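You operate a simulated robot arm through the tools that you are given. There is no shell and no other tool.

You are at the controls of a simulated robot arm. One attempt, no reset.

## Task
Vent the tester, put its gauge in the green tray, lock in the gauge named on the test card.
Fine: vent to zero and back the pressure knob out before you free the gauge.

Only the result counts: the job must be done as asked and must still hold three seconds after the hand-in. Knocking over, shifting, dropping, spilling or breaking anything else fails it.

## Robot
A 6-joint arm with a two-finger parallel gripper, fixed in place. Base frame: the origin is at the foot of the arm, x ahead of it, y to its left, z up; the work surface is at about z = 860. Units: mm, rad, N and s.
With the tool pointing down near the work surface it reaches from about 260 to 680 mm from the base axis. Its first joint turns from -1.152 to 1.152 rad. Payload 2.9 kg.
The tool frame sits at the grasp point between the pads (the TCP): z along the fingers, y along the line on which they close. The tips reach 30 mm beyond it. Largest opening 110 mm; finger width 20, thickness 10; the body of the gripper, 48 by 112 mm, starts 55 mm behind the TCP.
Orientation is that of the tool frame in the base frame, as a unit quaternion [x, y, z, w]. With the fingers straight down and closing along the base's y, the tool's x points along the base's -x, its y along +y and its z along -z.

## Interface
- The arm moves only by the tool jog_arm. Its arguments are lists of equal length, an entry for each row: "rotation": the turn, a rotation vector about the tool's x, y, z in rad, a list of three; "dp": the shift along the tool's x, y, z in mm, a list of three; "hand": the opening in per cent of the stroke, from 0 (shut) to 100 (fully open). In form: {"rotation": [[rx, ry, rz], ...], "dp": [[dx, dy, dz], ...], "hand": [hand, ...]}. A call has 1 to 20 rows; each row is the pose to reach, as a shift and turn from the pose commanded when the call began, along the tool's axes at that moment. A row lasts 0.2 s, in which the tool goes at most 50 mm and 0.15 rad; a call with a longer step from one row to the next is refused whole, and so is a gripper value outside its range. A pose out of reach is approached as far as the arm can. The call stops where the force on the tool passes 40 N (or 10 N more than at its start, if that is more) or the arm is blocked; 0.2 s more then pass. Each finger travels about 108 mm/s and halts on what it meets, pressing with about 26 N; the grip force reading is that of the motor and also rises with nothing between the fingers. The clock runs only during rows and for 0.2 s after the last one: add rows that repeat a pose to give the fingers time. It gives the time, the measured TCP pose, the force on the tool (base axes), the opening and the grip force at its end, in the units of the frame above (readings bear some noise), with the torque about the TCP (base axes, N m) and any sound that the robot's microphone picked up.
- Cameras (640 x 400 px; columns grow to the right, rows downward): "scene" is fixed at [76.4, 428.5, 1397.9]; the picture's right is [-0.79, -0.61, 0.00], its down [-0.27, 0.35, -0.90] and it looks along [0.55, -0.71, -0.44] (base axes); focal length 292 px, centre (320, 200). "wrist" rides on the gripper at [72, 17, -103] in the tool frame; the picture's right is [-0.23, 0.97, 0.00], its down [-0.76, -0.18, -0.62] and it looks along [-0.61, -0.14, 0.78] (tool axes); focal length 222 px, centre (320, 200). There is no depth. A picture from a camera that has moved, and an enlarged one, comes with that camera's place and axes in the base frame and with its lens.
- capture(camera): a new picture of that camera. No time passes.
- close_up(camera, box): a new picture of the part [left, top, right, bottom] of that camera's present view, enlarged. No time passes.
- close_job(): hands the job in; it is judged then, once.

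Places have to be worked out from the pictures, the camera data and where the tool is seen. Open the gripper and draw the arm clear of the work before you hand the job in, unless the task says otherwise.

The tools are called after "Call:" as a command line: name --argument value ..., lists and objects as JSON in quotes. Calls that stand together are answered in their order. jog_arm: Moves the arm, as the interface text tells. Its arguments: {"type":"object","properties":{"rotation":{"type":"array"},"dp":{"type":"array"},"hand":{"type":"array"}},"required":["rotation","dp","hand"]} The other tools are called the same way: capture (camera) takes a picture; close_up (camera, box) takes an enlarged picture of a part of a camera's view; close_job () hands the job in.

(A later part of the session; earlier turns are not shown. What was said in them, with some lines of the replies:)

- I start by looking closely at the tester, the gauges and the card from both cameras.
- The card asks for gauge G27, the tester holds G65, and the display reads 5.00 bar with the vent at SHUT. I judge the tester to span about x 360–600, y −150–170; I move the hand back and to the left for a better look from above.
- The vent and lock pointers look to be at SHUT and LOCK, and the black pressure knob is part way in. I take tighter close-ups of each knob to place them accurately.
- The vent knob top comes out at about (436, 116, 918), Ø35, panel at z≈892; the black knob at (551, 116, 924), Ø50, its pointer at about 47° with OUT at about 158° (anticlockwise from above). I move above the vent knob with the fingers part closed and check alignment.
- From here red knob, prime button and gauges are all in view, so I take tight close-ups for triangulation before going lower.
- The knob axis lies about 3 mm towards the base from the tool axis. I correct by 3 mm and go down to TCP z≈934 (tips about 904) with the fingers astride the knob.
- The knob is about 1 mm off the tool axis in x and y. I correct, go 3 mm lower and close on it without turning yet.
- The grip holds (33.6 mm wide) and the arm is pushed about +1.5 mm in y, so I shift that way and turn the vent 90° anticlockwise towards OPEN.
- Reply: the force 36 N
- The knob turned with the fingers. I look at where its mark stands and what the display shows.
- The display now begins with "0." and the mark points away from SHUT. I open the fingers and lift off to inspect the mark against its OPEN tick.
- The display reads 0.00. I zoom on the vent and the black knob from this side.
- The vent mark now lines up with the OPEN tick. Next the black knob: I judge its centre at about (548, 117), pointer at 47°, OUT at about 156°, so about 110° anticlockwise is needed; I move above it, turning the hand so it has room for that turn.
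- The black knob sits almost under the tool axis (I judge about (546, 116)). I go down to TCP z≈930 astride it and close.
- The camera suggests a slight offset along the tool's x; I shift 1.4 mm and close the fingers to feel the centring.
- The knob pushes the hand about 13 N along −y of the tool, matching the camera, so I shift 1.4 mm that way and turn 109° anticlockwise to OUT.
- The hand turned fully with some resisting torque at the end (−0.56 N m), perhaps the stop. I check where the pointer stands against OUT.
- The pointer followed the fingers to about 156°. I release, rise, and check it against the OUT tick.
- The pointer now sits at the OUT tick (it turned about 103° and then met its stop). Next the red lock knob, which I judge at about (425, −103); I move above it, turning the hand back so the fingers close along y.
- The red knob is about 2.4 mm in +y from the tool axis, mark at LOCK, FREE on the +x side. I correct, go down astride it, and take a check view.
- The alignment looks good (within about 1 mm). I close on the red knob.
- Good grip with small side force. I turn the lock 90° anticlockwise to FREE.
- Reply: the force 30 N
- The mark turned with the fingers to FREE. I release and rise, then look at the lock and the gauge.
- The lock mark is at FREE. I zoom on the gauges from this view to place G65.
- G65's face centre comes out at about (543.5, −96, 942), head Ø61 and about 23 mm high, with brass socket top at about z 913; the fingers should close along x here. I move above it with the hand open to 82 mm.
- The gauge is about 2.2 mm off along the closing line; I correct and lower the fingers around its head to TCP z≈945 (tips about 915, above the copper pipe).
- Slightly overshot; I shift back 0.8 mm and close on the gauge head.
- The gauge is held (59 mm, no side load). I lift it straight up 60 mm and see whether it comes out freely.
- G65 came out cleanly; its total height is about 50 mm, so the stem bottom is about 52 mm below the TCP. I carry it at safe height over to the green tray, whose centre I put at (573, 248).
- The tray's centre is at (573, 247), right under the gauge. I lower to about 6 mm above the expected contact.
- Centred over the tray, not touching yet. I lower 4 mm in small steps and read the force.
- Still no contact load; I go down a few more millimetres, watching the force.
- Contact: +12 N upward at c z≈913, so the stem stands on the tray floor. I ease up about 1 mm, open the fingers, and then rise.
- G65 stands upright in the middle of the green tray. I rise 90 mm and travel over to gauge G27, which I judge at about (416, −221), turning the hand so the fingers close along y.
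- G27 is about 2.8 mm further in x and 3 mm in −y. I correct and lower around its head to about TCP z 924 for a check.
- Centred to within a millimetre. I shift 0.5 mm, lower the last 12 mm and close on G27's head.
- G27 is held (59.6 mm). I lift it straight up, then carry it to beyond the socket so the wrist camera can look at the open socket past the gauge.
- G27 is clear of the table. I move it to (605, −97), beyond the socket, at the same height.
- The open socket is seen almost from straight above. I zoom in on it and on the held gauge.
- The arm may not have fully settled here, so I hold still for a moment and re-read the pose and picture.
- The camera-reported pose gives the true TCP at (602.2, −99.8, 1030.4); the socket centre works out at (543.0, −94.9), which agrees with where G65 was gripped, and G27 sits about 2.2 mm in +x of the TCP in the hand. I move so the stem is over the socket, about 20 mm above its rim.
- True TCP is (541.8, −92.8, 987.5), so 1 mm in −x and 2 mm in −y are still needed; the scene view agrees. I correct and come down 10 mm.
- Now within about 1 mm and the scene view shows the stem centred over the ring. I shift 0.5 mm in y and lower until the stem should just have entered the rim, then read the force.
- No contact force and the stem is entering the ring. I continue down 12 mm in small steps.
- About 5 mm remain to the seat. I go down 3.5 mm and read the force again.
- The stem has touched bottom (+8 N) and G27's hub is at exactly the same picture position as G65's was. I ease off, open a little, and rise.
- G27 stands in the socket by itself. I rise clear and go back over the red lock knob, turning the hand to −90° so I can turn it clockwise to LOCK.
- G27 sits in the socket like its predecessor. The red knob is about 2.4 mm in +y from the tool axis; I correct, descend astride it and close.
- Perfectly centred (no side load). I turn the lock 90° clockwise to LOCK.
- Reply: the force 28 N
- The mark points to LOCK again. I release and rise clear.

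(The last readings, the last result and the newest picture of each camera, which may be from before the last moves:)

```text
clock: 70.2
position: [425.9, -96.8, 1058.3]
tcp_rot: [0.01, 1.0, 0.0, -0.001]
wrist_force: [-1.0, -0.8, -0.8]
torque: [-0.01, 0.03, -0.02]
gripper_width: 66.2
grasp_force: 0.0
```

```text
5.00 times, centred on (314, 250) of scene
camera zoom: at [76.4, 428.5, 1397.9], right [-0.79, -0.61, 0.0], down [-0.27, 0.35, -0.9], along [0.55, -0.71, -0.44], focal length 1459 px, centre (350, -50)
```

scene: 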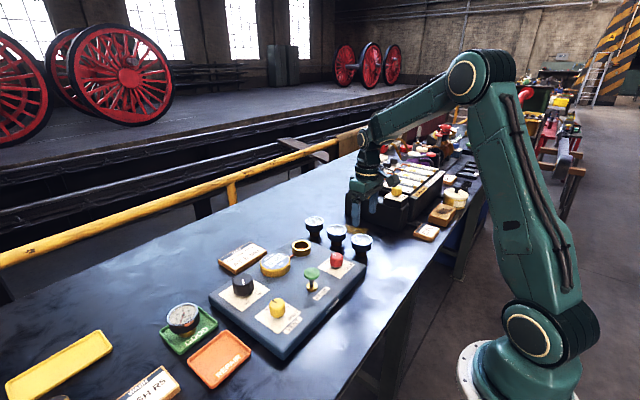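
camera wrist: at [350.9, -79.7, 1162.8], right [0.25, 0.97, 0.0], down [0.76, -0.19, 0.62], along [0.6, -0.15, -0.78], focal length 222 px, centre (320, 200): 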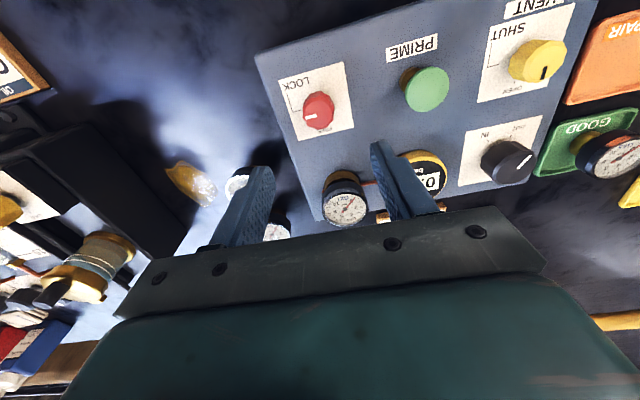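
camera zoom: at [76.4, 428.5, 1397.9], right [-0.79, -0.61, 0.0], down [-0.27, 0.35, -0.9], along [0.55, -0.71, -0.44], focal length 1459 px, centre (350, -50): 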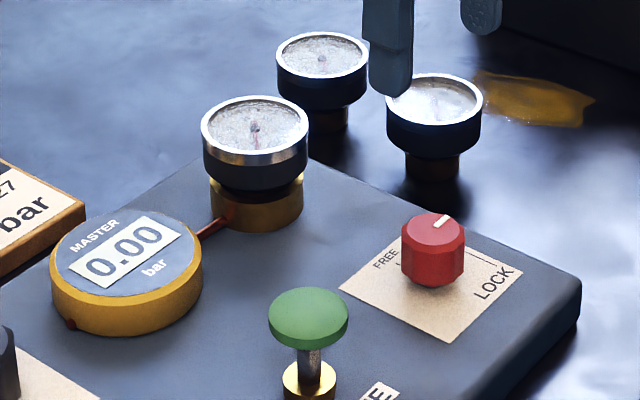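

The lock mark is parallel to its LOCK tick. I compare the lock, gauge, knobs and tray with the earlier close-ups before handing in.

Call:
close_up --camera "scene" --box '[310, 245, 366, 280]'

Call:
close_up --camera "scene" --box '[280, 220, 328, 260]'

Call:
close_up --camera "scene" --box '[140, 260, 310, 390]'

Call:
close_up --camera "wrist" --box '[300, 150, 460, 240]'

```text
11.43 times, centred on (338, 262) of scene
camera zoom: at [76.4, 428.5, 1397.9], right [-0.79, -0.61, 0.0], down [-0.27, 0.35, -0.9], along [0.55, -0.71, -0.44], focal length 3334 px, centre (114, -514)
```

zoom: 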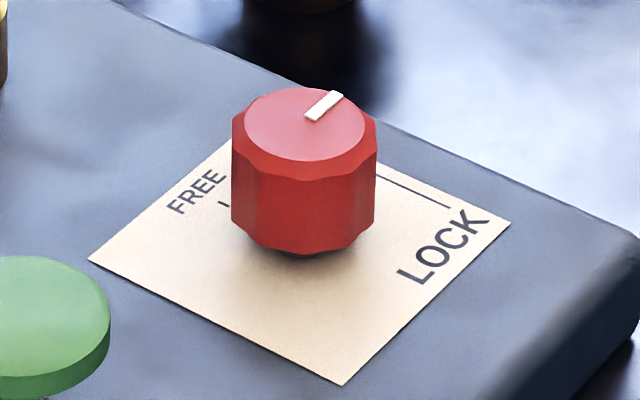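

```text
10.00 times, centred on (304, 240) of scene
camera zoom: at [76.4, 428.5, 1397.9], right [-0.79, -0.61, 0.0], down [-0.27, 0.35, -0.9], along [0.55, -0.71, -0.44], focal length 2918 px, centre (480, -200)
```

zoom: 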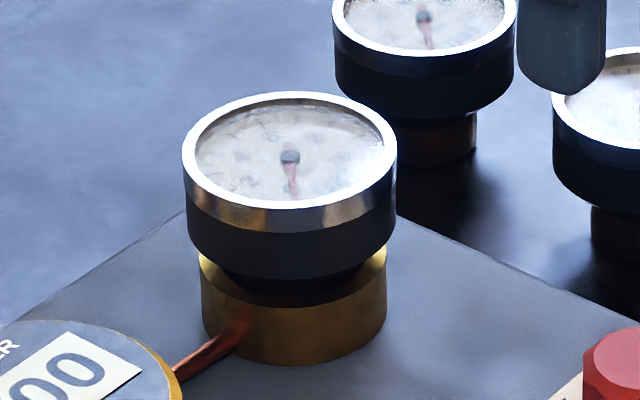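

```text
3.08 times, centred on (225, 325) of scene
camera zoom: at [76.4, 428.5, 1397.9], right [-0.79, -0.61, 0.0], down [-0.27, 0.35, -0.9], along [0.55, -0.71, -0.44], focal length 898 px, centre (612, -185)
```

zoom: 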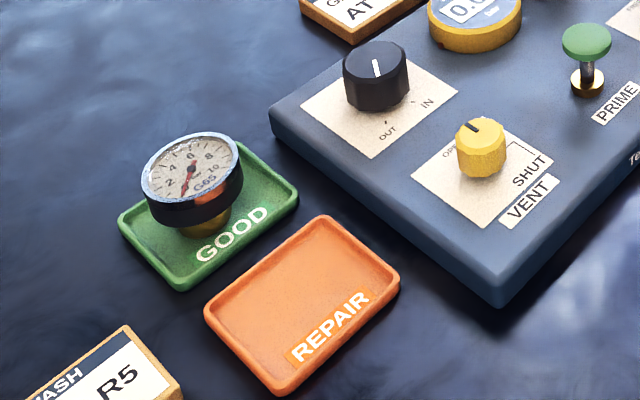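

```text
4.00 times, centred on (380, 195) of wrist
camera zoom: at [350.9, -79.7, 1162.8], right [0.25, 0.97, 0.0], down [0.76, -0.19, 0.62], along [0.6, -0.15, -0.78], focal length 888 px, centre (80, 220)
```

zoom: 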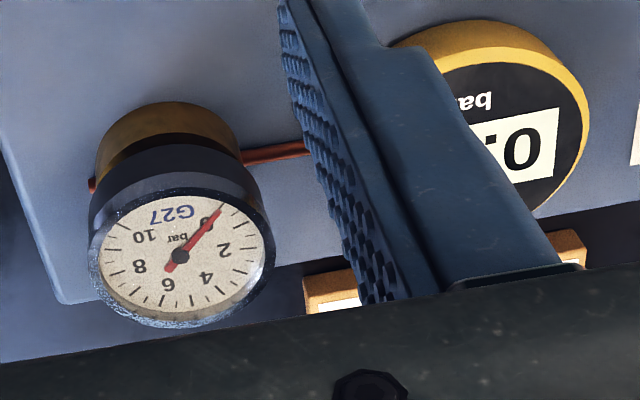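

All matches; I take one more look at the black knob's pointer against OUT from this side.

Call:
close_up --camera "wrist" --box '[455, 115, 551, 195]'

Call:
close_up --camera "scene" --box '[218, 265, 282, 310]'

```text
5.00 times, centred on (503, 155) of wrist
camera zoom: at [350.9, -79.7, 1162.8], right [0.25, 0.97, 0.0], down [0.76, -0.19, 0.62], along [0.6, -0.15, -0.78], focal length 1111 px, centre (-595, 425)
```

zoom: 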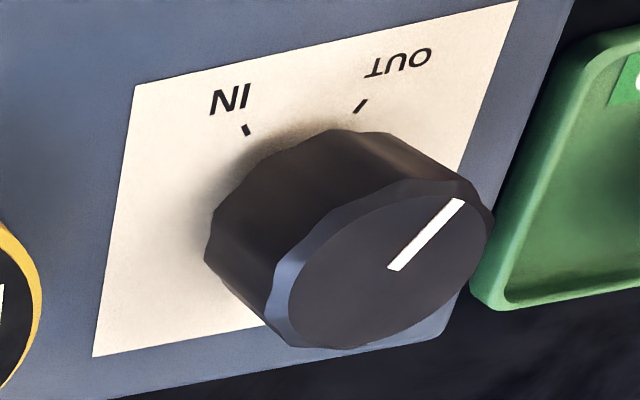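

```text
8.89 times, centred on (250, 288) of scene
camera zoom: at [76.4, 428.5, 1397.9], right [-0.79, -0.61, 0.0], down [-0.27, 0.35, -0.9], along [0.55, -0.71, -0.44], focal length 2593 px, centre (942, -578)
```

zoom: 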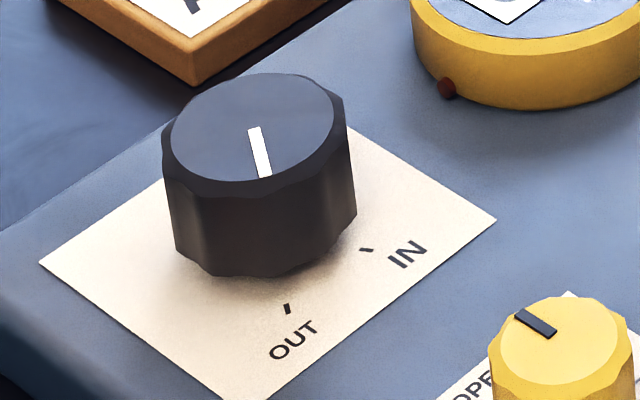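

The pointer agrees with OUT (about 150° both). Everything is in place, so I open the hand fully and draw the arm up and clear.

Call:
jog_arm --rotation '[[0, 0, 0], [0, 0, 0], [0, 0, 0], [0, 0, 0], [0, 0, 0], [0, 0, 0], [0, 0, 0]]' --dp '[[0, 0, -30], [0, 0, -70], [5, 0, -110], [20, 0, -150], [40, 0, -180], [48, 0, -180], [48, 0, -180]]' --hand '[60, 60, 80, 100, 100, 100, 100]'

Call:
capture --camera "scene"

Call:
capture --camera "wrist"

```text
clock: 71.8
position: [376.6, -98.5, 1241.2]
tcp_rot: [0.009, 1.0, -0.001, 0.0]
wrist_force: [0.0, -0.3, -0.2]
torque: [0.0, -0.02, -0.03]
gripper_width: 109.8
grasp_force: 0.1
```

```text
taken
```

scene: 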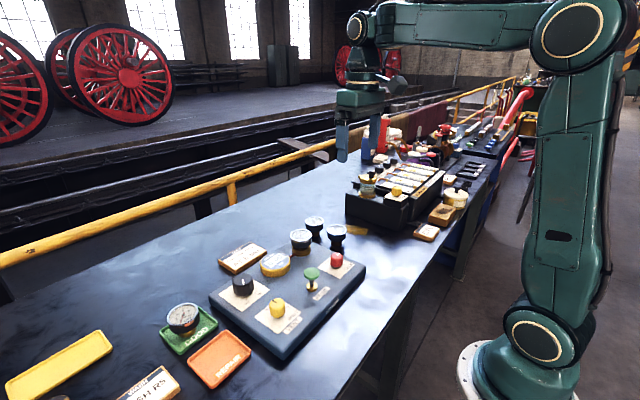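

```text
taken
camera wrist: at [302.4, -79.3, 1344.8], right [0.25, 0.97, 0.0], down [0.76, -0.19, 0.62], along [0.6, -0.15, -0.78], focal length 222 px, centre (320, 200)
```

wrist: 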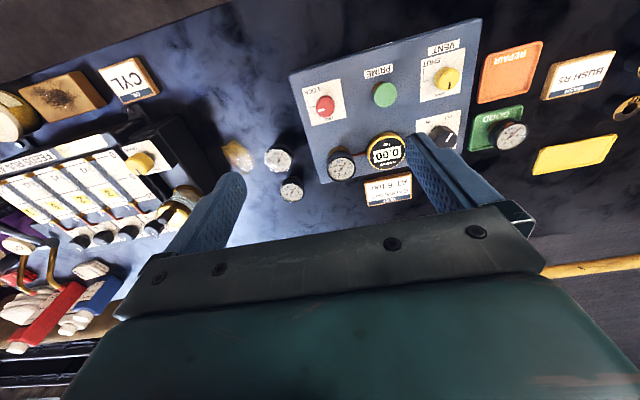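

The arm is clear with its hand open. The display reads 0.00, the vent is open, the pressure knob is out, G65 stands in the green tray, and G27 is in the socket with the lock at LOCK. I hand the job in.

Call:
close_job

```text
The job is handed in.
```

The job is handed in, with every step carried out in the order you asked; I have not been given the verdict.

- **Venting:** I opened the vent first, and the master display fell from 5.00 to 0.00 bar. The vent is left open.
- **Pressure knob:** I backed it out to the OUT mark before freeing the gauge. It turned about 103° and then came up against what seemed to be its stop.
- **Old gauge:** G65 was freed, lifted out and set down upright in the middle of the green GOOD tray.
- **New gauge:** G27, the gauge named on the test card, is seated in the socket. It sits in the same position G65 did, and the lock knob is back at LOCK.

I saw nothing knocked over or shifted in the last pictures. The gripper is open and the arm is clear of the bench.
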